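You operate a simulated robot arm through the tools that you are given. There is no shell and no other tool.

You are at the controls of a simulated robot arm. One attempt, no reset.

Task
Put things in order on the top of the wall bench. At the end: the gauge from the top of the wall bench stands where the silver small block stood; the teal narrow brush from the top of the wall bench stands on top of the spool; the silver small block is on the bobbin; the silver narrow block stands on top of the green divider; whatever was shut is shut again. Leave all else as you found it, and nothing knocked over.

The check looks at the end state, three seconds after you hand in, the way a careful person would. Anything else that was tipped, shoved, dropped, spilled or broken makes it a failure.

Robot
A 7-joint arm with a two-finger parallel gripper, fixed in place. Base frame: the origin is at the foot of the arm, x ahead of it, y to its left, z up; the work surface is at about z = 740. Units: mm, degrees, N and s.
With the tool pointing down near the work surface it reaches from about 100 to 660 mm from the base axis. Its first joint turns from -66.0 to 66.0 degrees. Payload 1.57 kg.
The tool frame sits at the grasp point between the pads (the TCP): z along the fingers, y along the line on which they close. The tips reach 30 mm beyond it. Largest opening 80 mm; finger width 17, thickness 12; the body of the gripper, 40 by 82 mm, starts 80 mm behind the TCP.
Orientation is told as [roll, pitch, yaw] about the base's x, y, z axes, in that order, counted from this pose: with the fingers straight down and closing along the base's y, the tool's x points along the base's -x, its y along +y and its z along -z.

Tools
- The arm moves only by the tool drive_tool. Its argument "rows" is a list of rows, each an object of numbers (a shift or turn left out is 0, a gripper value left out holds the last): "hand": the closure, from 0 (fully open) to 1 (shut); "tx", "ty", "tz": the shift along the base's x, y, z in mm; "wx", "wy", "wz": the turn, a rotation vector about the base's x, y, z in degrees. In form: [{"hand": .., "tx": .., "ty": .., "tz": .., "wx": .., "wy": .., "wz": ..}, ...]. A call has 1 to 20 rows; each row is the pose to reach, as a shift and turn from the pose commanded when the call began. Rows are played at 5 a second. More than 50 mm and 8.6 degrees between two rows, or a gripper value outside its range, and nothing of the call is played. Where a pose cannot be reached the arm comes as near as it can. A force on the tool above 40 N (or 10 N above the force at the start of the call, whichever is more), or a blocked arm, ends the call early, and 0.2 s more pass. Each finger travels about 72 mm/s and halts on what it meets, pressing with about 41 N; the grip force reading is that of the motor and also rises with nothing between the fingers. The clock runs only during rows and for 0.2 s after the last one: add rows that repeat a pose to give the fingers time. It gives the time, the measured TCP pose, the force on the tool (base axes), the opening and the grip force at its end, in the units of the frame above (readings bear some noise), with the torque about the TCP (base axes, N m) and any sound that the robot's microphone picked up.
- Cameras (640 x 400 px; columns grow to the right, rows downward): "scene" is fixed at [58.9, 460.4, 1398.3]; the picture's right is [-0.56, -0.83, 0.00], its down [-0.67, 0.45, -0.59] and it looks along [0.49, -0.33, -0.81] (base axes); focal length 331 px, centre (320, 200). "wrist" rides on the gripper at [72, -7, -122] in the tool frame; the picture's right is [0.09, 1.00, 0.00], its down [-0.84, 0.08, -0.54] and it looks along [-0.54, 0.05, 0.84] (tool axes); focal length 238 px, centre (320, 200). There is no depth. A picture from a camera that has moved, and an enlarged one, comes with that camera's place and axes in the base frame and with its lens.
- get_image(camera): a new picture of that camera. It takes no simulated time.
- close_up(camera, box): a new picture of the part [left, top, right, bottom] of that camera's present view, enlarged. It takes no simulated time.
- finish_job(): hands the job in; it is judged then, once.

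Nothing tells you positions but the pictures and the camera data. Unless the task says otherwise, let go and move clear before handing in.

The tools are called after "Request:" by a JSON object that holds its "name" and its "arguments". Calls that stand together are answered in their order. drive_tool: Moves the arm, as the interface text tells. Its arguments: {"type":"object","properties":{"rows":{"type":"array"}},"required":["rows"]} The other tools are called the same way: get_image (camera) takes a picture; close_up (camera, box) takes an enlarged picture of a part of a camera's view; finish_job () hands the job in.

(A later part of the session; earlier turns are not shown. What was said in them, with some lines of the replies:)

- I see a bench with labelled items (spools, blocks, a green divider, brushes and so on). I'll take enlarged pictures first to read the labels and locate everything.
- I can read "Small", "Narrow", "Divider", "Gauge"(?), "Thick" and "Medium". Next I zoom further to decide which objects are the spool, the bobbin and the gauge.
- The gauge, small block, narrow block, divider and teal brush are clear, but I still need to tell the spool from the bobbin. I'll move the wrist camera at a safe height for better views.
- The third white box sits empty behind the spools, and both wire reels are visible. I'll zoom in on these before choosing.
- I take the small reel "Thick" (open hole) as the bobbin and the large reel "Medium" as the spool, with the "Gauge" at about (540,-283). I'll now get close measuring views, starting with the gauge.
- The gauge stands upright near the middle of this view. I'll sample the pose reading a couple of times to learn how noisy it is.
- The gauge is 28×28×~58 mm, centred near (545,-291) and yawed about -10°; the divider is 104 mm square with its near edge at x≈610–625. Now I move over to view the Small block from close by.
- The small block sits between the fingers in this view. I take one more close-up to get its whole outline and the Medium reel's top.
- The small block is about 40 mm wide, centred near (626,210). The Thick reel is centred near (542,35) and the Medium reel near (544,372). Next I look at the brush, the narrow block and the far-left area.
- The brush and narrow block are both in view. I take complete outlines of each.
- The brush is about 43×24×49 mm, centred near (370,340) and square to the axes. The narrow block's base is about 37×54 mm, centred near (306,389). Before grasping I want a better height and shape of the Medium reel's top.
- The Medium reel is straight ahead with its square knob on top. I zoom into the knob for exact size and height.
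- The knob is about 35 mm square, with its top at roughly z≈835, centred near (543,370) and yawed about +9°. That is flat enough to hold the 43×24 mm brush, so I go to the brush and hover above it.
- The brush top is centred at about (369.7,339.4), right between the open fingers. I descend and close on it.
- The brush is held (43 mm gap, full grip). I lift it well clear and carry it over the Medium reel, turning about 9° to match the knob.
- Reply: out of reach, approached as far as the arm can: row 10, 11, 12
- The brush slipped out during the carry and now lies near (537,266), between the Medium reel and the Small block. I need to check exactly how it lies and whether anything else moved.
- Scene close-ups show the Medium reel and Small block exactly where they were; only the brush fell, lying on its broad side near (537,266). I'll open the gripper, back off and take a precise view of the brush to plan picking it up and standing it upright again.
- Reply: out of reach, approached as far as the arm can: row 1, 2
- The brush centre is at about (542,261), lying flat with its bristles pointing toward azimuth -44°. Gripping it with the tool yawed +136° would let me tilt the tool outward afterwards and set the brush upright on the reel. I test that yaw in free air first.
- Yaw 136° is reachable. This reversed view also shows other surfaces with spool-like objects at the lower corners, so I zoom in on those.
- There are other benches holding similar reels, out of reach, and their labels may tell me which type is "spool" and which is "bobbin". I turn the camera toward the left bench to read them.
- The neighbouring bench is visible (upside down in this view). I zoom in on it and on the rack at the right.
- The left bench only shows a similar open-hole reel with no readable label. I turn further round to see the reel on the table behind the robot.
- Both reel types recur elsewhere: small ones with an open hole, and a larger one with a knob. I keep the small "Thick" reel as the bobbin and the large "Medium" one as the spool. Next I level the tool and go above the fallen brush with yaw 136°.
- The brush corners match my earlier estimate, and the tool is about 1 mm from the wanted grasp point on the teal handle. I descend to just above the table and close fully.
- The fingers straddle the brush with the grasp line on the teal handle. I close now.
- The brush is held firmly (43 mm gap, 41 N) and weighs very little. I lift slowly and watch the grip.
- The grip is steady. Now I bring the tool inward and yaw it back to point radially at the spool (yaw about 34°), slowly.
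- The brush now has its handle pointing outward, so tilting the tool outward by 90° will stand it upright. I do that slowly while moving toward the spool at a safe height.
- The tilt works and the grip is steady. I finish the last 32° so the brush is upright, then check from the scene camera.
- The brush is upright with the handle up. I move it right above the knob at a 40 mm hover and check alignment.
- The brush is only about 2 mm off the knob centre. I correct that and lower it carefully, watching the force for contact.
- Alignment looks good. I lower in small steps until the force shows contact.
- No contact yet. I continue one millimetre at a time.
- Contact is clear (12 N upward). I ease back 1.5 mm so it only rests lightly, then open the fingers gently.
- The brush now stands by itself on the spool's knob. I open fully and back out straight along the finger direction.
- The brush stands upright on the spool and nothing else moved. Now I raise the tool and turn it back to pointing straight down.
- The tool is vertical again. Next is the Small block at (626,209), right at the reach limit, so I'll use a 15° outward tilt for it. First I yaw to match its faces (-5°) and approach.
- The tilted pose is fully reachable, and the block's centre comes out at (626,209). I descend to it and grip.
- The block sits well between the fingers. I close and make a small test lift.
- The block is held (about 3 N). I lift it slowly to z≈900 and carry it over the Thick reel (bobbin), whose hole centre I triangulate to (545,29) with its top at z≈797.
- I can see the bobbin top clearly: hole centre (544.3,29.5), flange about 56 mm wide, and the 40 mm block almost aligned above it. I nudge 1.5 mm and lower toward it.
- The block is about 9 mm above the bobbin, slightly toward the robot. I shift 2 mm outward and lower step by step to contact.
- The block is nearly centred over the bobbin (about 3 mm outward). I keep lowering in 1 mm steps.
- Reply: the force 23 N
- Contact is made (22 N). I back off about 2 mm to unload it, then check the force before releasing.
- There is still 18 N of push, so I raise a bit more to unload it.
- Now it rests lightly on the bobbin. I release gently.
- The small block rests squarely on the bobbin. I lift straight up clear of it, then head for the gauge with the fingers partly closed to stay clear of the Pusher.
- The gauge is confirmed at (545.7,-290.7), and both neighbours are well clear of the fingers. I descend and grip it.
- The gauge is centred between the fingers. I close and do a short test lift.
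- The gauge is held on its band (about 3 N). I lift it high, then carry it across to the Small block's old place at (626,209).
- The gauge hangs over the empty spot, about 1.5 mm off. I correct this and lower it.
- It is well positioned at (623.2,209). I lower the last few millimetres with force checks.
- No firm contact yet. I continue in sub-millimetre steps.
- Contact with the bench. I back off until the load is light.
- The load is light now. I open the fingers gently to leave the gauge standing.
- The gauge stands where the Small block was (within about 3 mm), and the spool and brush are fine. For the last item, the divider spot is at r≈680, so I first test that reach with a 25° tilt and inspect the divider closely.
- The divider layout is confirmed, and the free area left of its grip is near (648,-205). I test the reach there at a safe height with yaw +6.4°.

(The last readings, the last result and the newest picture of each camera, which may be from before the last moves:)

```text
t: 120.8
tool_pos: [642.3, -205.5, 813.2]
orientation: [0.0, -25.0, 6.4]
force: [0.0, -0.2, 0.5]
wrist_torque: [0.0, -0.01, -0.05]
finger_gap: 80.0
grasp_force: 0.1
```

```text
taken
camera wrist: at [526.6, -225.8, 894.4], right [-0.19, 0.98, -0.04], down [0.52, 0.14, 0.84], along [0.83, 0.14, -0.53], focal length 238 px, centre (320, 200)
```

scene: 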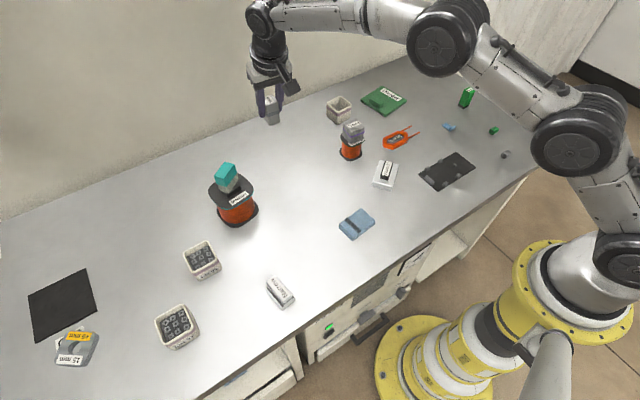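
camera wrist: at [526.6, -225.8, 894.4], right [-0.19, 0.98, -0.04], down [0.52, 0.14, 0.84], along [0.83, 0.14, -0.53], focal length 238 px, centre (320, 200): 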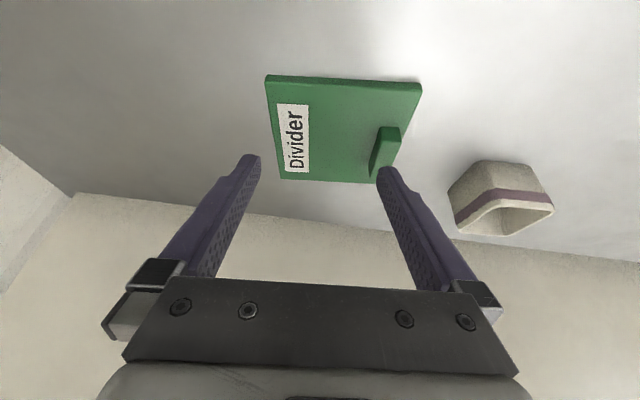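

The spot is reachable with the 25° tilt. Now I go back up and over to the Narrow block for a precise look.

Request:
{"name": "drive_tool", "arguments": {"rows": [{"hand": 0, "tz": 30}, {"tz": 70}, {"tz": 110, "tx": -5, "ty": 5}, {"tz": 117, "tx": -25, "ty": 40}, {"tz": 117, "tx": -45, "ty": 76}, {"tz": 117, "tx": -65, "ty": 112}, {"tz": 117, "tx": -85, "ty": 148}, {"tz": 117, "tx": -106, "ty": 184}, {"tz": 117, "tx": -127, "ty": 220}, {"tz": 117, "tx": -148, "ty": 256}, {"tz": 117, "tx": -169, "ty": 292}, {"tz": 117, "tx": -190, "ty": 328}, {"tz": 117, "tx": -211, "ty": 364}, {"tz": 117, "tx": -232, "ty": 400}, {"tz": 117, "tx": -253, "ty": 436}, {"tz": 117, "tx": -274, "ty": 472}, {"tz": 110, "tx": -295, "ty": 508}, {"tz": 100, "tx": -316, "ty": 544}, {"tz": 85, "tx": -340, "ty": 575}, {"tz": 70, "tx": -352, "ty": 590}]}}

Request:
{"name": "drive_tool", "arguments": {"rows": [{"tx": 0}, {"tx": 0}]}}

Request:
{"name": "get_image", "arguments": {"camera": "wrist"}}

Request:
{"name": "close_up", "arguments": {"camera": "wrist", "box": [270, 50, 382, 150]}}

```text
t: 125.0
tool_pos: [290.8, 384.2, 881.8]
orientation: [0.0, -25.0, 6.5]
force: [1.1, -0.7, -1.1]
wrist_torque: [0.01, 0.05, -0.03]
finger_gap: 80.1
grasp_force: 0.0
```

```text
t: 125.6
tool_pos: [292.0, 383.1, 882.6]
orientation: [0.0, -25.0, 6.5]
force: [0.1, -0.8, -0.2]
wrist_torque: [-0.04, 0.01, 0.02]
finger_gap: 80.4
grasp_force: 0.1
```

```text
taken
camera wrist: at [176.0, 363.8, 963.5], right [-0.19, 0.98, -0.04], down [0.52, 0.14, 0.84], along [0.83, 0.14, -0.53], focal length 238 px, centre (320, 200)
```

wrist: 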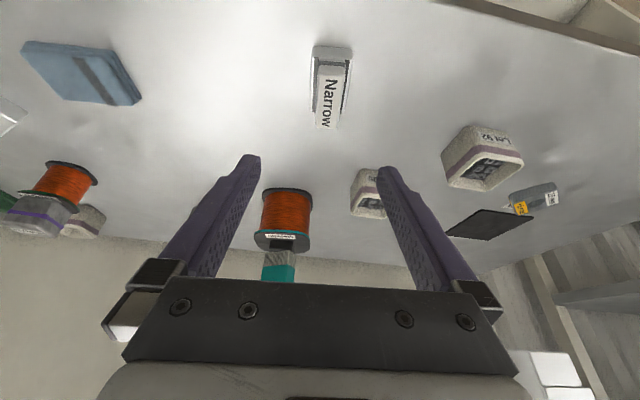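

```text
4.00 times, centred on (326, 100) of wrist
camera zoom: at [176.0, 363.8, 963.5], right [-0.19, 0.98, -0.04], down [0.52, 0.14, 0.84], along [0.83, 0.14, -0.53], focal length 953 px, centre (296, 600)
```

zoom: 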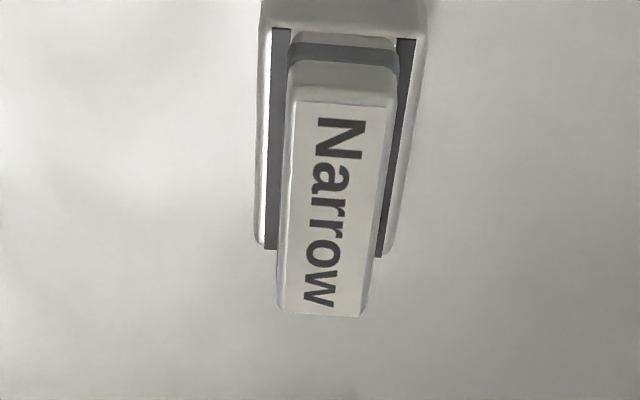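

Request:
{"name": "close_up", "arguments": {"camera": "wrist", "box": [282, 36, 378, 136]}}

Request:
{"name": "close_up", "arguments": {"camera": "scene", "box": [255, 265, 311, 315]}}

```text
4.00 times, centred on (330, 86) of wrist
camera zoom: at [176.0, 363.8, 963.5], right [-0.19, 0.98, -0.04], down [0.52, 0.14, 0.84], along [0.83, 0.14, -0.53], focal length 953 px, centre (280, 656)
```

zoom: 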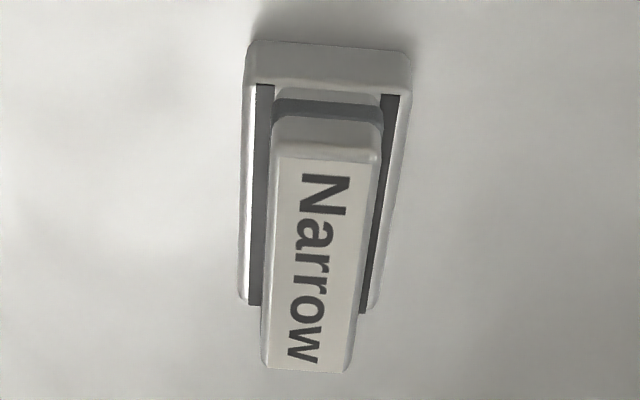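

```text
8.00 times, centred on (283, 290) of scene
camera zoom: at [58.9, 460.4, 1398.3], right [-0.56, -0.83, 0.0], down [-0.67, 0.45, -0.59], along [0.49, -0.33, -0.81], focal length 2647 px, centre (616, -520)
```

zoom: 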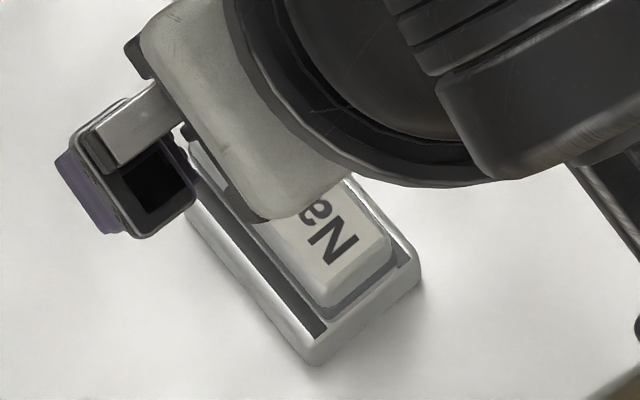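

The Narrow block is 35×53 mm and 35 mm tall overall, centred at (304.7,389.9) with yaw ≈8°. I descend with the tilted gripper to hold its base.

Request:
{"name": "drive_tool", "arguments": {"rows": [{"hand": 0, "tx": 1, "ty": 2, "tz": -20, "wz": 0.7}, {"tx": 2.6, "ty": 4.8, "tz": -45, "wz": 1.5}, {"tx": 2.6, "ty": 4.8, "tz": -70, "wz": 1.5}, {"tx": 2.6, "ty": 4.8, "tz": -90, "wz": 1.5}, {"tx": 2.6, "ty": 4.8, "tz": -102, "wz": 1.5}, {"tx": 2.6, "ty": 4.8, "tz": -108, "wz": 1.5}, {"tx": 2.6, "ty": 4.8, "tz": -108, "wz": 1.5}, {"tx": 2.6, "ty": 4.8, "tz": -108, "wz": 1.5}]}}

Request:
{"name": "get_image", "arguments": {"camera": "wrist"}}

Request:
{"name": "close_up", "arguments": {"camera": "scene", "box": [245, 255, 325, 325]}}

```text
t: 127.4
tool_pos: [294.3, 388.3, 774.4]
orientation: [0.0, -25.0, 7.9]
force: [-0.4, -0.5, -0.6]
wrist_torque: [0.04, 0.02, -0.02]
finger_gap: 79.7
grasp_force: 0.0
```

```text
taken
camera wrist: at [178.5, 364.8, 856.2], right [-0.22, 0.97, -0.04], down [0.51, 0.15, 0.84], along [0.83, 0.17, -0.53], focal length 238 px, centre (320, 200)
```

wrist: 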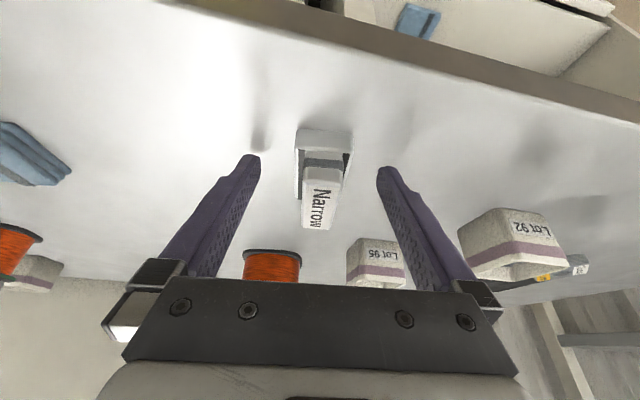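

```text
5.71 times, centred on (285, 290) of scene
camera zoom: at [58.9, 460.4, 1398.3], right [-0.56, -0.83, 0.0], down [-0.67, 0.45, -0.59], along [0.49, -0.33, -0.81], focal length 1891 px, centre (520, -314)
```

zoom: 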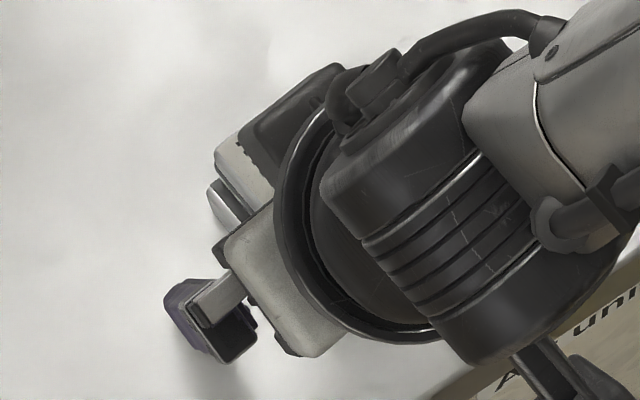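

The fingers straddle the block evenly. I close and test-lift.

Request:
{"name": "drive_tool", "arguments": {"rows": [{"hand": 0.3}, {"hand": 0.5}, {"hand": 1.0}, {"hand": 1.0}, {"hand": 1.0}]}}

Request:
{"name": "drive_tool", "arguments": {"rows": [{"hand": 1.0, "tz": 2}, {"tz": 5}, {"tz": 9}, {"tz": 12}, {"tz": 12}]}}

Request:
{"name": "get_image", "arguments": {"camera": "wrist"}}

```text
t: 128.6
tool_pos: [293.3, 388.1, 775.5]
orientation: [0.0, -25.0, 7.9]
force: [0.2, -0.2, -0.3]
wrist_torque: [0.01, 0.01, -0.02]
finger_gap: 35.5
grasp_force: 40.8
```

```text
t: 129.8
tool_pos: [291.2, 387.7, 787.6]
orientation: [-0.1, -25.0, 7.9]
force: [0.2, 0.3, -1.5]
wrist_torque: [0.01, 0.0, 0.01]
finger_gap: 34.9
grasp_force: 41.2
```

```text
taken
camera wrist: at [177.4, 364.3, 868.6], right [-0.22, 0.97, -0.04], down [0.51, 0.15, 0.84], along [0.83, 0.16, -0.53], focal length 238 px, centre (320, 200)
```

wrist: 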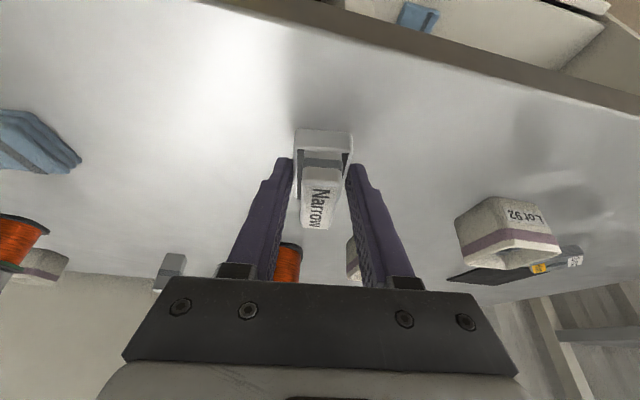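

The block is held (35 mm gap, about 1.5 N). I lift it high and carry it across to the divider.

Request:
{"name": "drive_tool", "arguments": {"rows": [{"hand": 1.0, "tz": 8}, {"tz": 20}, {"tz": 36}, {"tz": 52}, {"tz": 68}, {"tz": 84}, {"tz": 100}, {"tz": 116}, {"tz": 132}, {"tz": 146}, {"tz": 152}, {"tz": 152}]}}

Request:
{"name": "drive_tool", "arguments": {"rows": [{"hand": 1.0, "tx": 5, "ty": -9}, {"tx": 16, "ty": -28}, {"tx": 31, "ty": -54}, {"tx": 46, "ty": -80}, {"tx": 62, "ty": -107}, {"tx": 78, "ty": -134}, {"tx": 94, "ty": -162}, {"tx": 110, "ty": -190}, {"tx": 126, "ty": -218}, {"tx": 142, "ty": -246}, {"tx": 158, "ty": -274}, {"tx": 174, "ty": -302}, {"tx": 190, "ty": -330}, {"tx": 206, "ty": -358}, {"tx": 222, "ty": -386}, {"tx": 238, "ty": -414}, {"tx": 252, "ty": -438}, {"tx": 263, "ty": -457}, {"tx": 268, "ty": -465}, {"tx": 268, "ty": -465}]}}

Request:
{"name": "drive_tool", "arguments": {"rows": [{"hand": 1.0, "tx": 5, "ty": -9}, {"tx": 14, "ty": -25}, {"tx": 26, "ty": -46}, {"tx": 38, "ty": -67}, {"tx": 50, "ty": -88}, {"tx": 61, "ty": -108}, {"tx": 68, "ty": -123}, {"tx": 71, "ty": -130, "tz": -8}, {"tx": 71, "ty": -132, "tz": -20}, {"tx": 71, "ty": -132, "tz": -35}, {"tx": 71, "ty": -132, "tz": -50}, {"tx": 71, "ty": -132, "tz": -60}, {"tx": 71, "ty": -132, "tz": -60}]}}

Request:
{"name": "drive_tool", "arguments": {"rows": [{"tx": 0}]}}

Request:
{"name": "get_image", "arguments": {"camera": "wrist"}}

Request:
{"name": "get_image", "arguments": {"camera": "scene"}}

```text
t: 132.4
tool_pos: [294.3, 387.7, 939.3]
orientation: [0.0, -25.0, 8.0]
force: [0.0, -0.5, -1.7]
wrist_torque: [0.0, 0.01, 0.02]
finger_gap: 35.3
grasp_force: 41.1
```

```text
t: 136.6
tool_pos: [560.5, -74.3, 939.1]
orientation: [0.0, -25.0, 7.9]
force: [0.1, 1.3, -1.6]
wrist_torque: [0.02, 0.0, -0.02]
finger_gap: 35.1
grasp_force: 40.7
```

```text
t: 139.4
tool_pos: [633.9, -207.0, 879.3]
orientation: [0.0, -25.0, 7.9]
force: [-0.3, -0.2, -0.9]
wrist_torque: [-0.02, 0.01, -0.02]
finger_gap: 35.2
grasp_force: 41.3
```

```text
t: 139.8
tool_pos: [633.8, -207.3, 879.4]
orientation: [0.1, -25.1, 7.8]
force: [0.8, 0.4, -2.1]
wrist_torque: [-0.02, 0.06, 0.01]
finger_gap: 35.3
grasp_force: 40.9
```

```text
taken
camera wrist: at [518.6, -230.6, 960.3], right [-0.22, 0.97, -0.04], down [0.51, 0.15, 0.84], along [0.83, 0.16, -0.53], focal length 238 px, centre (320, 200)
```

wrist: 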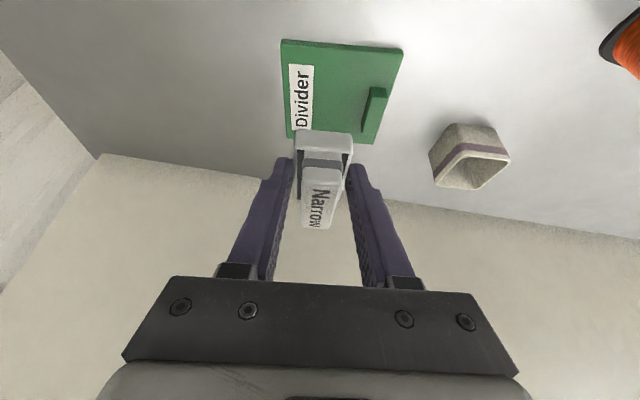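

```text
taken
```

scene: 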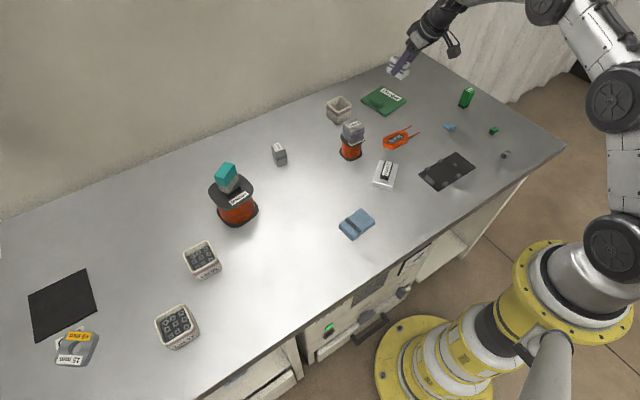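

I'm above the divider at (633.9,-207.2). I move 5 mm outward and 3.5 mm to the right, and lower to about 20 mm above the surface.

Request:
{"name": "drive_tool", "arguments": {"rows": [{"hand": 1.0, "tx": 2, "ty": -1.5, "tz": -10}, {"tx": 5, "ty": -3.5, "tz": -24}, {"tx": 5, "ty": -3.5, "tz": -40}, {"tx": 5, "ty": -3.5, "tz": -55}, {"tx": 5, "ty": -3.5, "tz": -68}, {"tx": 5, "ty": -3.5, "tz": -76}, {"tx": 5, "ty": -3.5, "tz": -80}, {"tx": 5, "ty": -3.5, "tz": -80}]}}

Request:
{"name": "drive_tool", "arguments": {"rows": [{"tx": 0}]}}

Request:
{"name": "get_image", "arguments": {"camera": "wrist"}}

Request:
{"name": "close_up", "arguments": {"camera": "scene", "box": [345, 55, 425, 125]}}

Request:
{"name": "close_up", "arguments": {"camera": "wrist", "box": [250, 80, 410, 240]}}

```text
t: 141.6
tool_pos: [637.6, -211.4, 800.3]
orientation: [-0.1, -25.1, 7.9]
force: [-0.6, 0.0, -1.0]
wrist_torque: [-0.04, 0.0, 0.02]
finger_gap: 35.1
grasp_force: 40.8
```

```text
t: 142.0
tool_pos: [638.1, -211.3, 800.3]
orientation: [0.0, -25.0, 7.9]
force: [-0.5, -0.1, -1.8]
wrist_torque: [0.02, 0.04, 0.0]
finger_gap: 35.5
grasp_force: 41.0
```

```text
taken
camera wrist: at [523.0, -234.4, 881.1], right [-0.22, 0.97, -0.04], down [0.51, 0.15, 0.84], along [0.83, 0.17, -0.53], focal length 238 px, centre (320, 200)
```

wrist: 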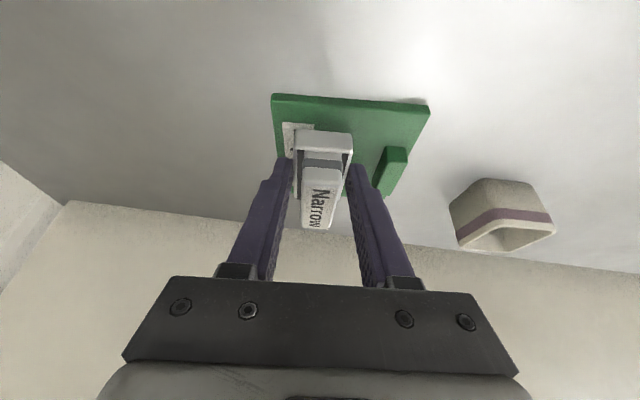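

```text
5.71 times, centred on (385, 90) of scene
camera zoom: at [58.9, 460.4, 1398.3], right [-0.56, -0.83, 0.0], down [-0.67, 0.45, -0.59], along [0.49, -0.33, -0.81], focal length 1891 px, centre (-51, 829)
```

zoom: 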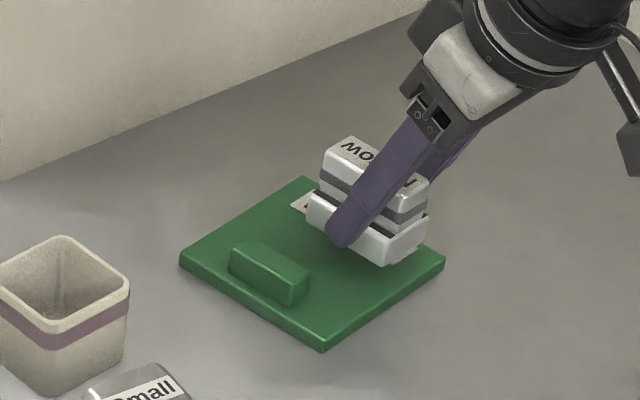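

```text
2.50 times, centred on (330, 160) of wrist
camera zoom: at [523.0, -234.4, 881.1], right [-0.22, 0.97, -0.04], down [0.51, 0.15, 0.84], along [0.83, 0.17, -0.53], focal length 596 px, centre (295, 300)
```

zoom: 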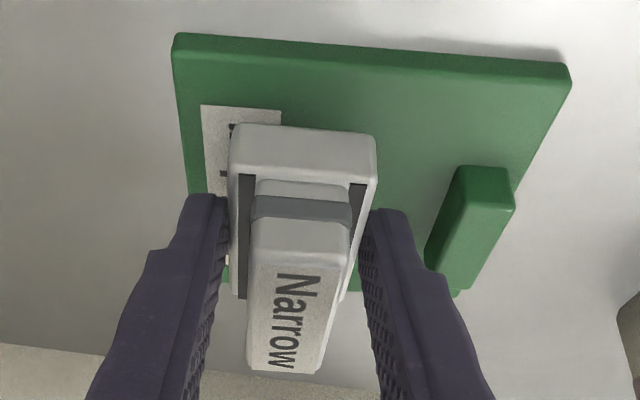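

The block hangs over the free part of the divider, clear of its grip and inside the edge. I lower to contact in small steps.

Request:
{"name": "drive_tool", "arguments": {"rows": [{"hand": 1.0, "tz": -5}, {"tz": -10}, {"tz": -14}, {"tz": -14}]}}

Request:
{"name": "drive_tool", "arguments": {"rows": [{"hand": 1.0, "tz": -1}, {"tz": -2}, {"tz": -2}]}}

Request:
{"name": "drive_tool", "arguments": {"rows": [{"hand": 1.0, "tz": -1}, {"tz": -1}]}}

Request:
{"name": "drive_tool", "arguments": {"rows": [{"hand": 1.0, "tz": -1}, {"tz": -1}]}}

```text
t: 143.0
tool_pos: [636.8, -210.2, 785.8]
orientation: [0.0, -25.1, 7.9]
force: [0.9, 0.1, -1.1]
wrist_torque: [-0.01, 0.01, 0.04]
finger_gap: 35.1
grasp_force: 41.2
```

```text
t: 143.8
tool_pos: [638.0, -212.0, 785.1]
orientation: [0.0, -25.2, 7.9]
force: [-0.9, 1.9, 6.1]
wrist_torque: [0.13, 0.11, -0.01]
finger_gap: 35.1
grasp_force: 41.0
```

```text
t: 144.4
tool_pos: [638.6, -213.0, 784.9]
orientation: [-0.2, -25.4, 7.9]
force: [-3.7, 4.1, 16.2]
wrist_torque: [0.21, 0.31, 0.01]
finger_gap: 35.5
grasp_force: 41.3
```

```text
t: 145.0
tool_pos: [639.4, -212.7, 784.7]
orientation: [-0.3, -25.5, 8.0]
force: [-3.1, 1.6, 23.7]
wrist_torque: [0.16, 0.37, 0.04]
finger_gap: 35.3
grasp_force: 40.9
```

Contact is at TCP z≈785, which makes the divider about 10 mm thick. I back off to unload.

Request:
{"name": "drive_tool", "arguments": {"rows": [{"hand": 1.0, "tz": 1}, {"tz": 2}, {"tz": 2}]}}

Request:
{"name": "drive_tool", "arguments": {"rows": [{"hand": 1.0, "tz": 0.5}, {"tz": 0.5}]}}

Request:
{"name": "drive_tool", "arguments": {"rows": [{"hand": 1.0, "tz": 0.4}, {"tz": 0.4}]}}

Request:
{"name": "close_up", "arguments": {"camera": "scene", "box": [345, 55, 425, 125]}}

```text
t: 145.8
tool_pos: [638.9, -213.1, 784.5]
orientation: [-0.2, -25.2, 7.9]
force: [5.9, -1.5, 13.4]
wrist_torque: [-0.02, -0.27, -0.05]
finger_gap: 35.2
grasp_force: 41.4
```

```text
t: 146.4
tool_pos: [638.0, -212.3, 784.7]
orientation: [-0.2, -25.1, 7.9]
force: [1.7, -4.6, 15.5]
wrist_torque: [-0.05, -0.28, -0.1]
finger_gap: 35.0
grasp_force: 41.1
```

```text
t: 147.0
tool_pos: [638.3, -212.0, 785.5]
orientation: [-0.1, -25.2, 7.9]
force: [-3.0, -5.6, 16.8]
wrist_torque: [-0.13, -0.25, -0.08]
finger_gap: 35.4
grasp_force: 40.4
```

```text
5.71 times, centred on (385, 90) of scene
camera zoom: at [58.5, 460.4, 1398.3], right [-0.56, -0.83, 0.0], down [-0.67, 0.45, -0.59], along [0.49, -0.33, -0.81], focal length 1891 px, centre (-51, 829)
```

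zoom: 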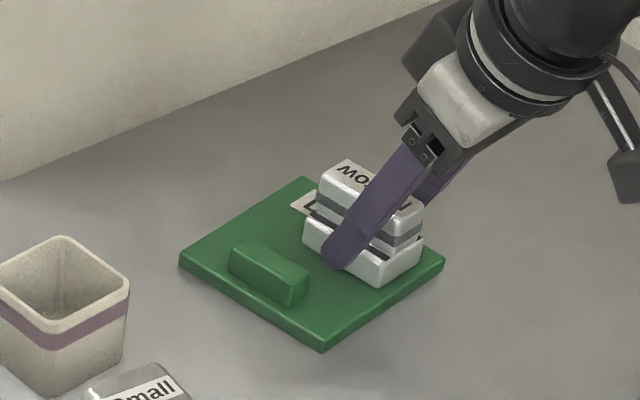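

Request:
{"name": "drive_tool", "arguments": {"rows": [{"hand": 1.0, "tz": 0.5}, {"tz": 0.5}, {"tz": 0.5}]}}

Request:
{"name": "drive_tool", "arguments": {"rows": [{"hand": 1.0, "tz": 0.4}, {"tz": 0.4}, {"tz": 0.4}]}}

```text
t: 147.8
tool_pos: [638.3, -211.4, 785.4]
orientation: [0.0, -25.0, 7.9]
force: [3.3, -1.7, 10.3]
wrist_torque: [-0.06, -0.4, -0.1]
finger_gap: 35.2
grasp_force: 40.7
```

```text
t: 148.6
tool_pos: [637.6, -211.9, 784.8]
orientation: [0.1, -24.9, 7.9]
force: [1.2, 1.1, 6.9]
wrist_torque: [0.03, -0.43, 0.03]
finger_gap: 35.3
grasp_force: 41.0
```

Request:
{"name": "drive_tool", "arguments": {"rows": [{"hand": 1.0, "tz": 0.4}, {"tz": 0.4}, {"tz": 0.4}]}}

Request:
{"name": "drive_tool", "arguments": {"rows": [{"hand": 1.0, "tz": 0.3}, {"tz": 0.3}, {"tz": 0.3}]}}

Request:
{"name": "close_up", "arguments": {"camera": "scene", "box": [345, 55, 425, 125]}}

```text
t: 149.4
tool_pos: [637.0, -212.5, 785.9]
orientation: [0.0, -24.9, 7.9]
force: [1.2, 2.0, 3.9]
wrist_torque: [0.09, -0.2, 0.04]
finger_gap: 35.3
grasp_force: 40.8
```

```text
t: 150.2
tool_pos: [636.9, -212.1, 786.3]
orientation: [0.1, -24.9, 7.9]
force: [0.6, 0.3, -2.0]
wrist_torque: [-0.01, 0.03, 0.03]
finger_gap: 35.4
grasp_force: 41.0
```

```text
5.71 times, centred on (385, 90) of scene
camera zoom: at [58.9, 460.4, 1398.3], right [-0.56, -0.83, 0.0], down [-0.67, 0.45, -0.59], along [0.49, -0.33, -0.81], focal length 1891 px, centre (-51, 829)
```

zoom: 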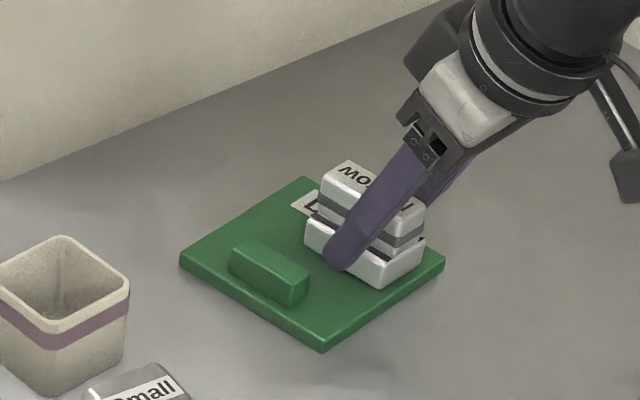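

The block is just at the surface with no residual push. I release it with a limited opening, to stay clear of the divider's grip.

Request:
{"name": "drive_tool", "arguments": {"rows": [{"hand": 0.545}, {"hand": 0.53}, {"hand": 0.5}, {"hand": 0.46}, {"hand": 0.42}, {"hand": 0.38}, {"hand": 0.38}]}}

Request:
{"name": "close_up", "arguments": {"camera": "scene", "box": [345, 55, 425, 125]}}

Request:
{"name": "close_up", "arguments": {"camera": "wrist", "box": [250, 80, 410, 240]}}

```text
t: 151.8
tool_pos: [637.1, -212.7, 787.1]
orientation: [-0.1, -24.9, 7.9]
force: [-0.1, 0.4, -0.9]
wrist_torque: [0.0, 0.0, -0.04]
finger_gap: 49.6
grasp_force: 0.0
```

```text
5.71 times, centred on (385, 90) of scene
camera zoom: at [58.9, 460.4, 1398.3], right [-0.56, -0.83, 0.0], down [-0.67, 0.45, -0.59], along [0.49, -0.33, -0.81], focal length 1891 px, centre (-51, 829)
```

zoom: 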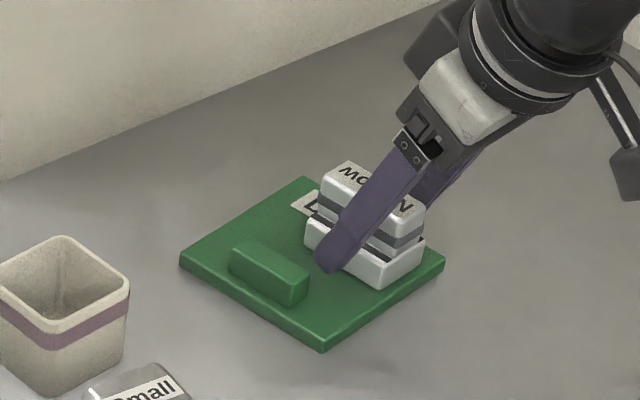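

```text
2.50 times, centred on (330, 160) of wrist
camera zoom: at [522.6, -235.2, 867.8], right [-0.22, 0.97, -0.04], down [0.51, 0.15, 0.84], along [0.83, 0.16, -0.53], focal length 596 px, centre (295, 300)
```

zoom: 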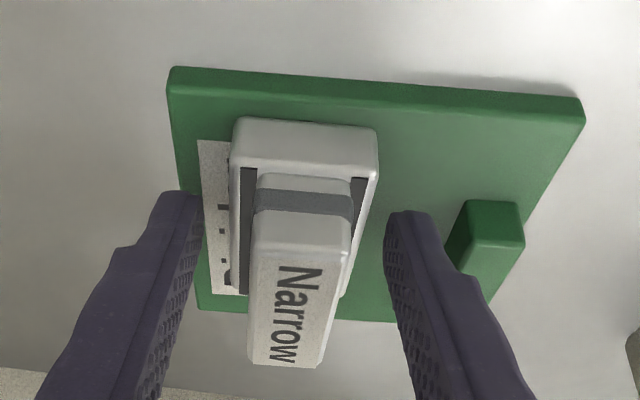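

The block stands on the divider with both fingers free. I retreat along the tool axis and move clear.

Request:
{"name": "drive_tool", "arguments": {"rows": [{"hand": 0.38, "tx": -3, "ty": -0.4, "tz": 6.5}, {"tx": -8.4, "ty": -1.2, "tz": 18}, {"tx": -17, "ty": -2.4, "tz": 36}, {"tx": -29, "ty": -4, "tz": 63}, {"tx": -42, "ty": -6, "tz": 91}, {"tx": -58, "ty": -8, "tz": 125}, {"tx": -75, "ty": -5, "tz": 150}, {"tx": -75, "ty": -5, "tz": 150}]}}

Request:
{"name": "get_image", "arguments": {"camera": "wrist"}}

Request:
{"name": "close_up", "arguments": {"camera": "scene", "box": [345, 55, 425, 125]}}

```text
t: 153.6
tool_pos: [558.8, -215.8, 938.2]
orientation: [0.0, -25.1, 7.9]
force: [0.3, -0.4, -0.1]
wrist_torque: [0.01, -0.01, 0.01]
finger_gap: 49.8
grasp_force: 0.0
```

```text
taken
camera wrist: at [444.0, -238.6, 1018.8], right [-0.22, 0.97, -0.04], down [0.51, 0.15, 0.84], along [0.83, 0.17, -0.53], focal length 238 px, centre (320, 200)
```

wrist: 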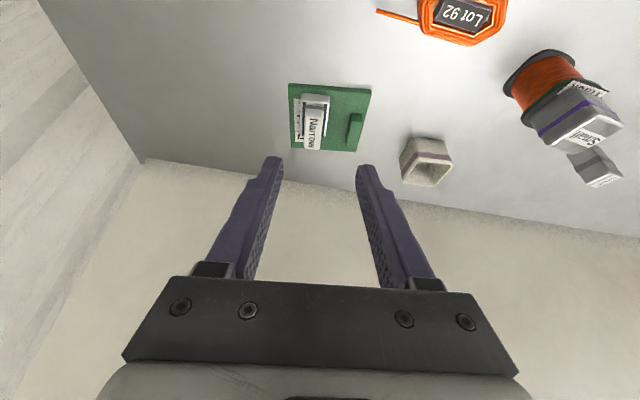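

```text
5.71 times, centred on (385, 90) of scene
camera zoom: at [58.9, 460.4, 1398.3], right [-0.56, -0.83, 0.0], down [-0.67, 0.45, -0.59], along [0.49, -0.33, -0.81], focal length 1891 px, centre (-51, 829)
```

zoom: 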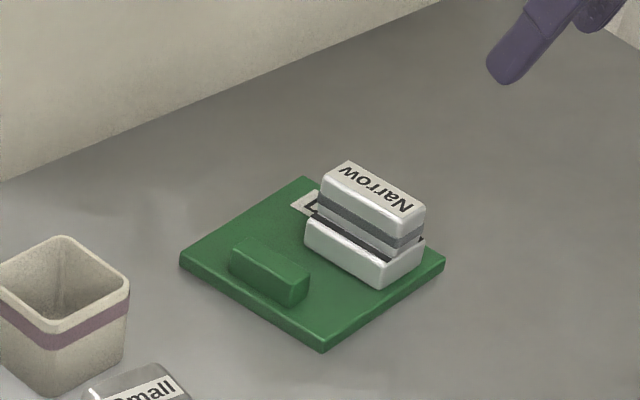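

The narrow block stands on the divider. Before handing in, I want more evidence on the spool/bobbin naming, so I bring the tool upright and take very high-zoom looks at the similar reels elsewhere.

Request:
{"name": "drive_tool", "arguments": {"rows": [{"hand": 0.38, "tx": -10, "ty": 20, "tz": 10, "wx": -1.1, "wy": 8.0}, {"hand": 0.2, "tx": -20, "ty": 50, "tz": 20, "wx": -2.2, "wy": 16.0}, {"hand": 0, "tx": -35, "ty": 85, "tz": 35, "wx": -3.48, "wy": 24.76}, {"tx": -50, "ty": 125, "tz": 50, "wx": -3.48, "wy": 24.76}, {"tx": -65, "ty": 165, "tz": 65, "wx": -3.48, "wy": 24.76}, {"tx": -80, "ty": 205, "tz": 80, "wx": -3.48, "wy": 24.76}, {"tx": -95, "ty": 245, "tz": 85, "wx": -3.48, "wy": 24.76}, {"tx": -110, "ty": 285, "tz": 85, "wx": -3.48, "wy": 24.76}, {"tx": -120, "ty": 325, "tz": 85, "wx": -3.48, "wy": 24.76}, {"tx": -125, "ty": 365, "tz": 85, "wx": -3.48, "wy": 24.76}, {"tx": -130, "ty": 405, "tz": 85, "wx": -3.48, "wy": 24.76}, {"tx": -135, "ty": 445, "tz": 85, "wx": -3.48, "wy": 24.76}, {"tx": -140, "ty": 480, "tz": 85, "wx": -3.48, "wy": 24.76}, {"tx": -140, "ty": 480, "tz": 85, "wx": -3.48, "wy": 24.76}]}}

Request:
{"name": "drive_tool", "arguments": {"rows": [{"hand": 0, "wz": 8.5}, {"wz": 17}, {"wz": 25.5}, {"wz": 34}, {"wz": 42.5}, {"wz": 51}, {"wz": 59.5}, {"wz": 68}, {"wz": 76.5}, {"wz": 85}, {"wz": 93.5}, {"wz": 102}, {"wz": 110.5}, {"wz": 119}, {"wz": 127.5}, {"wz": 136}, {"wz": 144.5}, {"wz": 153}, {"wz": 161}, {"wz": 169}]}}

Request:
{"name": "get_image", "arguments": {"camera": "wrist"}}

Request:
{"name": "get_image", "arguments": {"camera": "scene"}}

```text
refused: row 3 steps farther than a row can; nothing moved
```

```text
t: 157.8
tool_pos: [542.8, -138.3, 924.8]
orientation: [1.1, -24.9, 157.7]
force: [0.0, -0.3, 0.2]
wrist_torque: [0.01, 0.03, 0.02]
finger_gap: 80.1
grasp_force: 0.2
out of reach, approached as far as the arm can: row 11, 12, 13, 14, 15, 16, 17, 18, 19, 20
```

```text
taken
camera wrist: at [653.5, -175.6, 1007.2], right [-0.29, -0.96, -0.02], down [-0.52, 0.14, 0.85], along [-0.8, 0.26, -0.53], focal length 238 px, centre (320, 200)
```

wrist: 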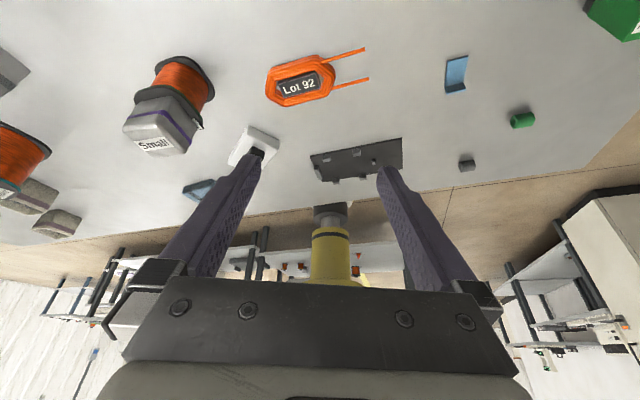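

```text
taken
```

scene: 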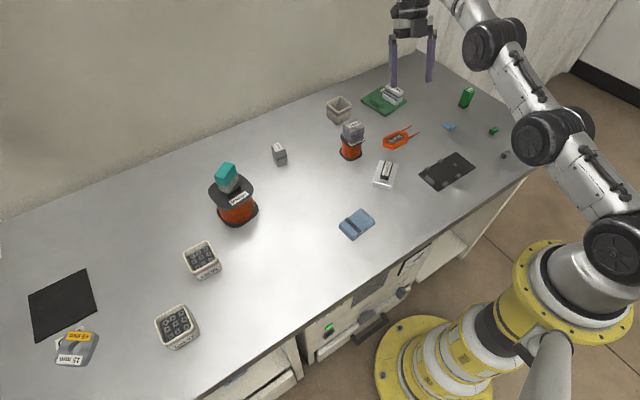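

The first call was refused (a step was too large), and the yaw ran here instead, with no harm done. The back table is visible from this pose, so I zoom in on its reels.

Request:
{"name": "close_up", "arguments": {"camera": "wrist", "box": [265, 245, 385, 285]}}

Request:
{"name": "close_up", "arguments": {"camera": "wrist", "box": [110, 210, 290, 330]}}

Request:
{"name": "close_up", "arguments": {"camera": "wrist", "box": [490, 220, 640, 360]}}

```text
5.33 times, centred on (325, 265) of wrist
camera zoom: at [653.5, -175.6, 1007.2], right [-0.29, -0.96, -0.02], down [-0.52, 0.14, 0.85], along [-0.8, 0.26, -0.53], focal length 1271 px, centre (293, -147)
```

zoom: 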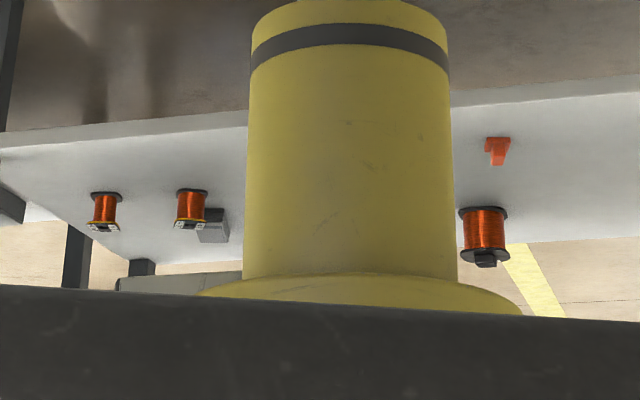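

```text
3.33 times, centred on (200, 270) of wrist
camera zoom: at [653.5, -175.6, 1007.2], right [-0.29, -0.96, -0.02], down [-0.52, 0.14, 0.85], along [-0.8, 0.26, -0.53], focal length 794 px, centre (720, -33)
```

zoom: 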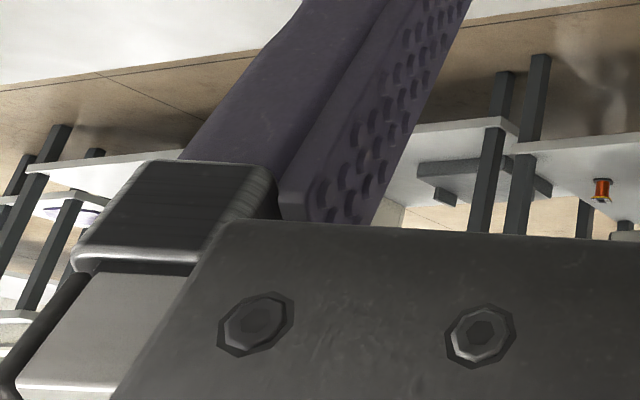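

```text
2.86 times, centred on (565, 290) of wrist
camera zoom: at [653.5, -175.6, 1007.2], right [-0.29, -0.96, -0.02], down [-0.52, 0.14, 0.85], along [-0.8, 0.26, -0.53], focal length 681 px, centre (-380, -57)
```

zoom: 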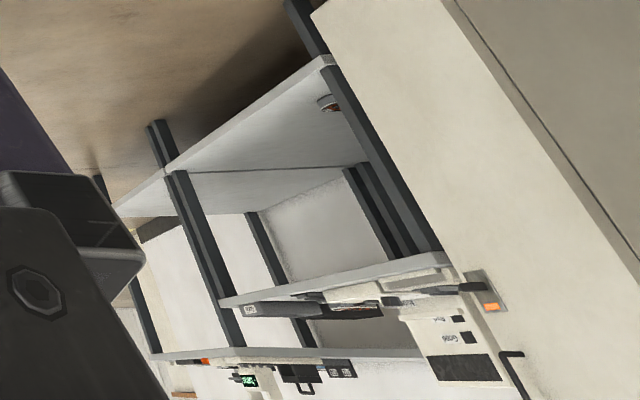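

Request:
{"name": "close_up", "arguments": {"camera": "wrist", "box": [349, 262, 365, 274]}}

Request:
{"name": "close_up", "arguments": {"camera": "wrist", "box": [280, 262, 310, 280]}}

Request:
{"name": "close_up", "arguments": {"camera": "wrist", "box": [0, 115, 60, 205]}}

```text
16.00 times, centred on (357, 268) of wrist
camera zoom: at [653.5, -175.6, 1007.2], right [-0.29, -0.96, -0.02], down [-0.52, 0.14, 0.85], along [-0.8, 0.26, -0.53], focal length 3814 px, centre (-272, -888)
```

zoom: 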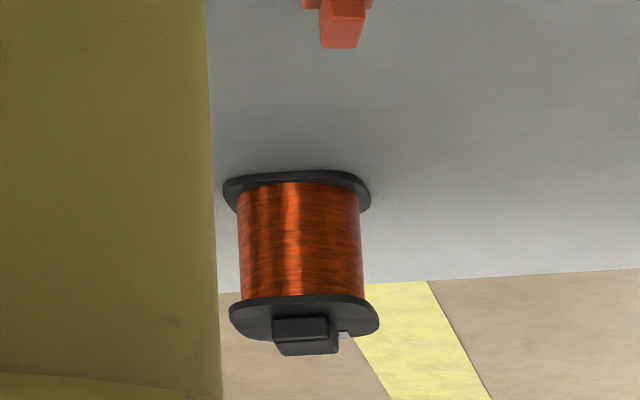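

```text
16.00 times, centred on (295, 271) of wrist
camera zoom: at [653.5, -175.6, 1007.2], right [-0.29, -0.96, -0.02], down [-0.52, 0.14, 0.85], along [-0.8, 0.26, -0.53], focal length 3814 px, centre (720, -936)
```

zoom: 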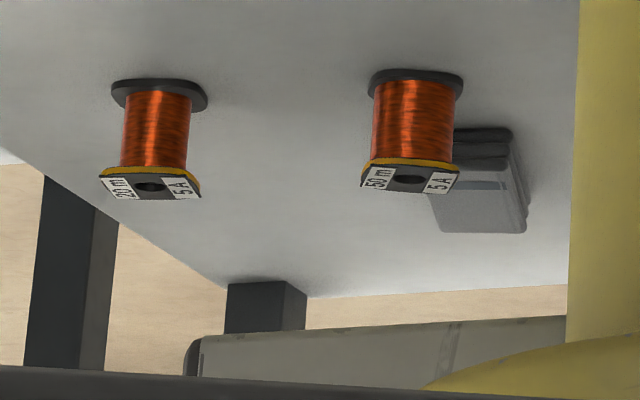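

```text
4.44 times, centred on (30, 160) of wrist
camera zoom: at [653.5, -175.6, 1007.2], right [-0.29, -0.96, -0.02], down [-0.52, 0.14, 0.85], along [-0.8, 0.26, -0.53], focal length 1059 px, centre (1609, 378)
```

zoom: 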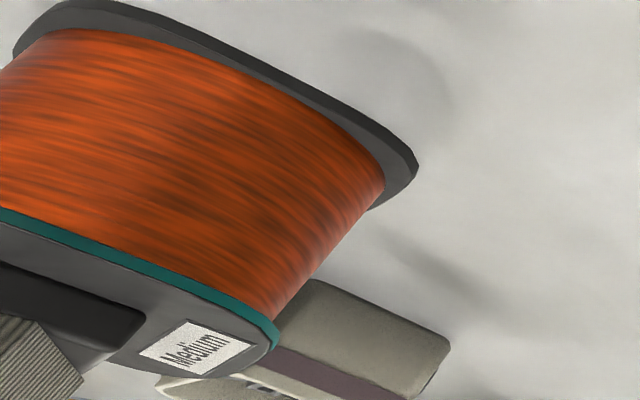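

Those labels settle nothing more, so I keep my reading: the small reel is the bobbin, the large one the spool. I turn the tool back the same way it came, then level it and move clear.

Request:
{"name": "drive_tool", "arguments": {"rows": [{"hand": 0, "wz": -8}, {"wz": -16}, {"wz": -24.5}, {"wz": -33}, {"wz": -41.5}, {"wz": -50}, {"wz": -58.5}, {"wz": -67}, {"wz": -75.5}, {"wz": -84}, {"wz": -92.5}, {"wz": -101}, {"wz": -109.5}, {"wz": -118}, {"wz": -126.5}, {"wz": -135}, {"wz": -143.5}, {"wz": -152}, {"wz": -160.5}, {"wz": -169}]}}

Request:
{"name": "drive_tool", "arguments": {"rows": [{"hand": 0, "tz": 10, "wx": -0.9, "wy": 6.2}, {"tx": -10, "tz": 25, "wx": -1.75, "wy": 12.4}, {"tx": -20, "tz": 40, "wx": -2.6, "wy": 18.6}, {"tx": -35, "tz": 60, "wx": -3.48, "wy": 24.76}, {"tx": -55, "ty": 25, "tz": 80, "wx": -3.48, "wy": 24.76}, {"tx": -75, "ty": 60, "tz": 90, "wx": -3.48, "wy": 24.76}, {"tx": -95, "ty": 95, "tz": 95, "wx": -3.48, "wy": 24.76}, {"tx": -110, "ty": 130, "tz": 95, "wx": -3.48, "wy": 24.76}, {"tx": -120, "ty": 165, "tz": 95, "wx": -3.48, "wy": 24.76}, {"tx": -130, "ty": 200, "tz": 95, "wx": -3.48, "wy": 24.76}, {"tx": -140, "ty": 216, "tz": 95, "wx": -3.48, "wy": 24.76}, {"tx": -140, "ty": 216, "tz": 95, "wx": -3.48, "wy": 24.76}]}}

Request:
{"name": "get_image", "arguments": {"camera": "scene"}}

Request:
{"name": "get_image", "arguments": {"camera": "wrist"}}

```text
t: 162.0
tool_pos: [546.8, -139.0, 924.6]
orientation: [1.1, -25.0, -11.5]
force: [0.6, -0.2, 0.3]
wrist_torque: [0.01, 0.0, -0.04]
finger_gap: 80.0
grasp_force: 0.1
```

```text
t: 164.6
tool_pos: [404.6, 79.5, 1019.2]
orientation: [-7.0, -1.2, -9.7]
force: [0.1, 0.2, 0.5]
wrist_torque: [-0.01, 0.01, -0.03]
finger_gap: 79.9
grasp_force: 0.1
```

```text
taken
```

scene: 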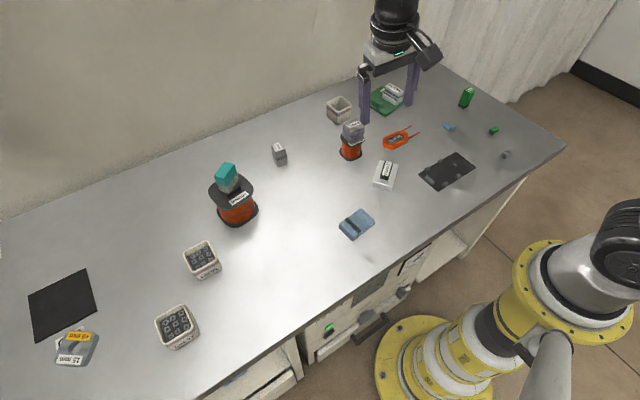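

```text
taken
camera wrist: at [332.6, 98.6, 1139.8], right [0.08, 0.99, -0.12], down [0.84, 0.0, 0.55], along [0.54, -0.15, -0.83], focal length 238 px, centre (320, 200)
```

wrist: 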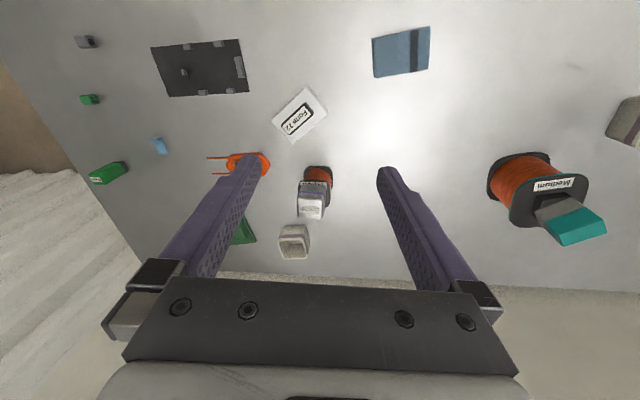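

The arm is high and clear. I take final close-ups of all four placements and their surroundings.

Request:
{"name": "close_up", "arguments": {"camera": "scene", "box": [195, 140, 307, 230]}}

Request:
{"name": "close_up", "arguments": {"camera": "scene", "box": [325, 110, 405, 170]}}

Request:
{"name": "close_up", "arguments": {"camera": "scene", "box": [320, 70, 520, 195]}}

Request:
{"name": "close_up", "arguments": {"camera": "scene", "box": [20, 230, 320, 400]}}

Request:
{"name": "close_up", "arguments": {"camera": "scene", "box": [200, 220, 500, 400]}}

```text
4.44 times, centred on (251, 185) of scene
camera zoom: at [58.9, 460.4, 1398.3], right [-0.56, -0.83, 0.0], down [-0.67, 0.45, -0.59], along [0.49, -0.33, -0.81], focal length 1470 px, centre (627, 267)
```

zoom: 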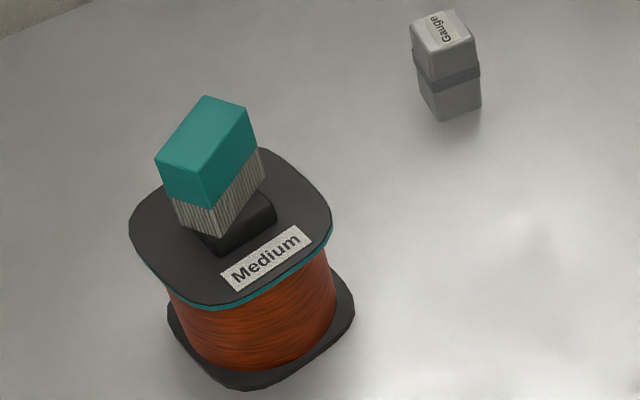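

```text
6.67 times, centred on (365, 140) of scene
camera zoom: at [58.9, 460.4, 1398.3], right [-0.56, -0.83, 0.0], down [-0.67, 0.45, -0.59], along [0.49, -0.33, -0.81], focal length 2206 px, centre (20, 600)
```

zoom: 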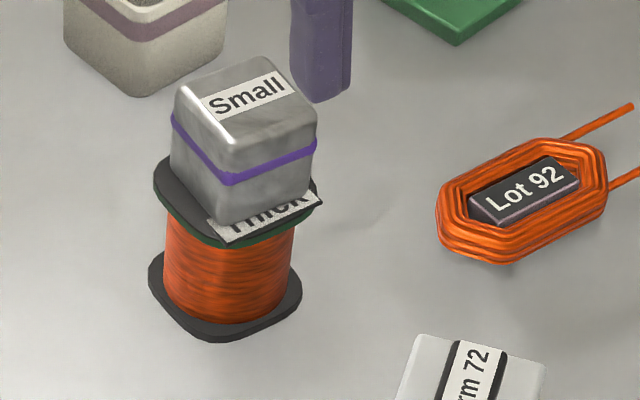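

```text
3.20 times, centred on (420, 132) of scene
camera zoom: at [58.9, 460.4, 1398.3], right [-0.56, -0.83, 0.0], down [-0.67, 0.45, -0.59], along [0.49, -0.33, -0.81], focal length 1059 px, centre (0, 416)
```

zoom: 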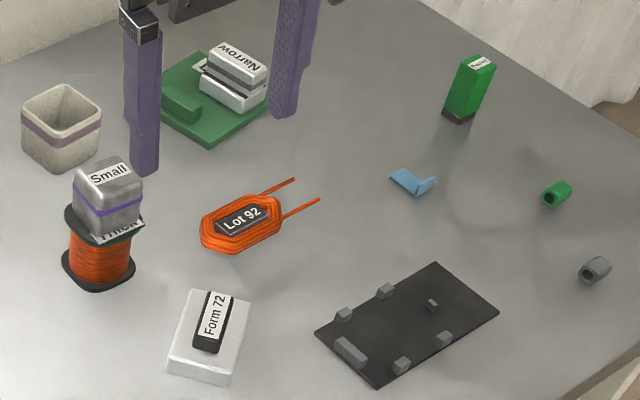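

```text
2.13 times, centred on (170, 315) of scene
camera zoom: at [58.9, 460.4, 1398.3], right [-0.56, -0.83, 0.0], down [-0.67, 0.45, -0.59], along [0.49, -0.33, -0.81], focal length 706 px, centre (640, -45)
```

zoom: 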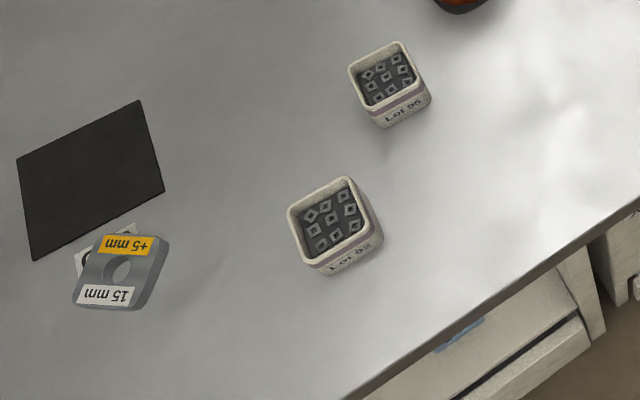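

```text
2.13 times, centred on (350, 310) of scene
camera zoom: at [58.9, 460.4, 1398.3], right [-0.56, -0.83, 0.0], down [-0.67, 0.45, -0.59], along [0.49, -0.33, -0.81], focal length 706 px, centre (256, -35)
```

zoom: 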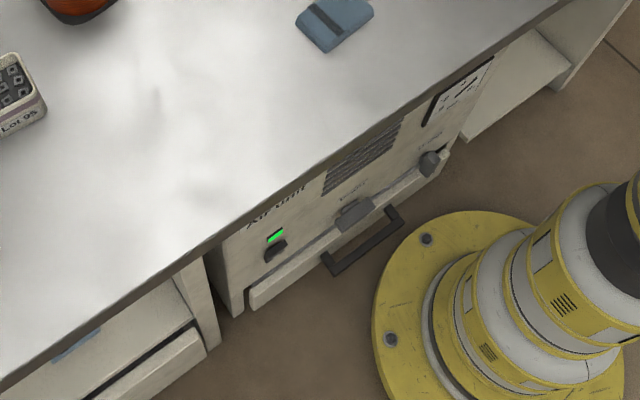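

Everything matches the request:
- The gauge stands on the Small block's old spot.
- The teal brush stands upright on the large spool.
- The small block is on the bobbin, the small reel labelled "Thick".
- The narrow block stands on the divider.

The brush was dropped once and set upright again. Everything else looks as it was, nothing was opened, and the arm is clear, so I hand in.

Request:
{"name": "finish_job", "arguments": {}}

```text
The job is handed in.
```

I handed the job in with all four items placed. Two things could still count against it: I had to guess which reel is "the spool" and which is "the bobbin", and I dropped the brush once on the way.

| Item | Where it is now |
|---|---|
| Gauge | Standing within about 3 mm of where the silver small block stood |
| Teal narrow brush | Standing upright on the square knob on top of the large reel labelled "Medium" |
| Silver small block | On top of the small reel labelled "Thick" |
| Silver narrow block | Standing on the green divider, clear of its grip |

- **Spool or bobbin:** neither reel is labelled with those words. I took the larger one, "Medium", as the spool and the smaller one, "Thick", as the bobbin. If the names were meant the other way round, the brush and the small block are swapped.
- **The dropped brush:** it slipped out of the gripper on the first carry and landed on its side. I picked it up again and stood it upright. Close-ups showed the reel and the block next to it had not moved.
- **Everything else:** nothing was opened, so nothing needed shutting. The final pictures show the other items where they were at the start. The gripper is open and the arm is clear of the bench.
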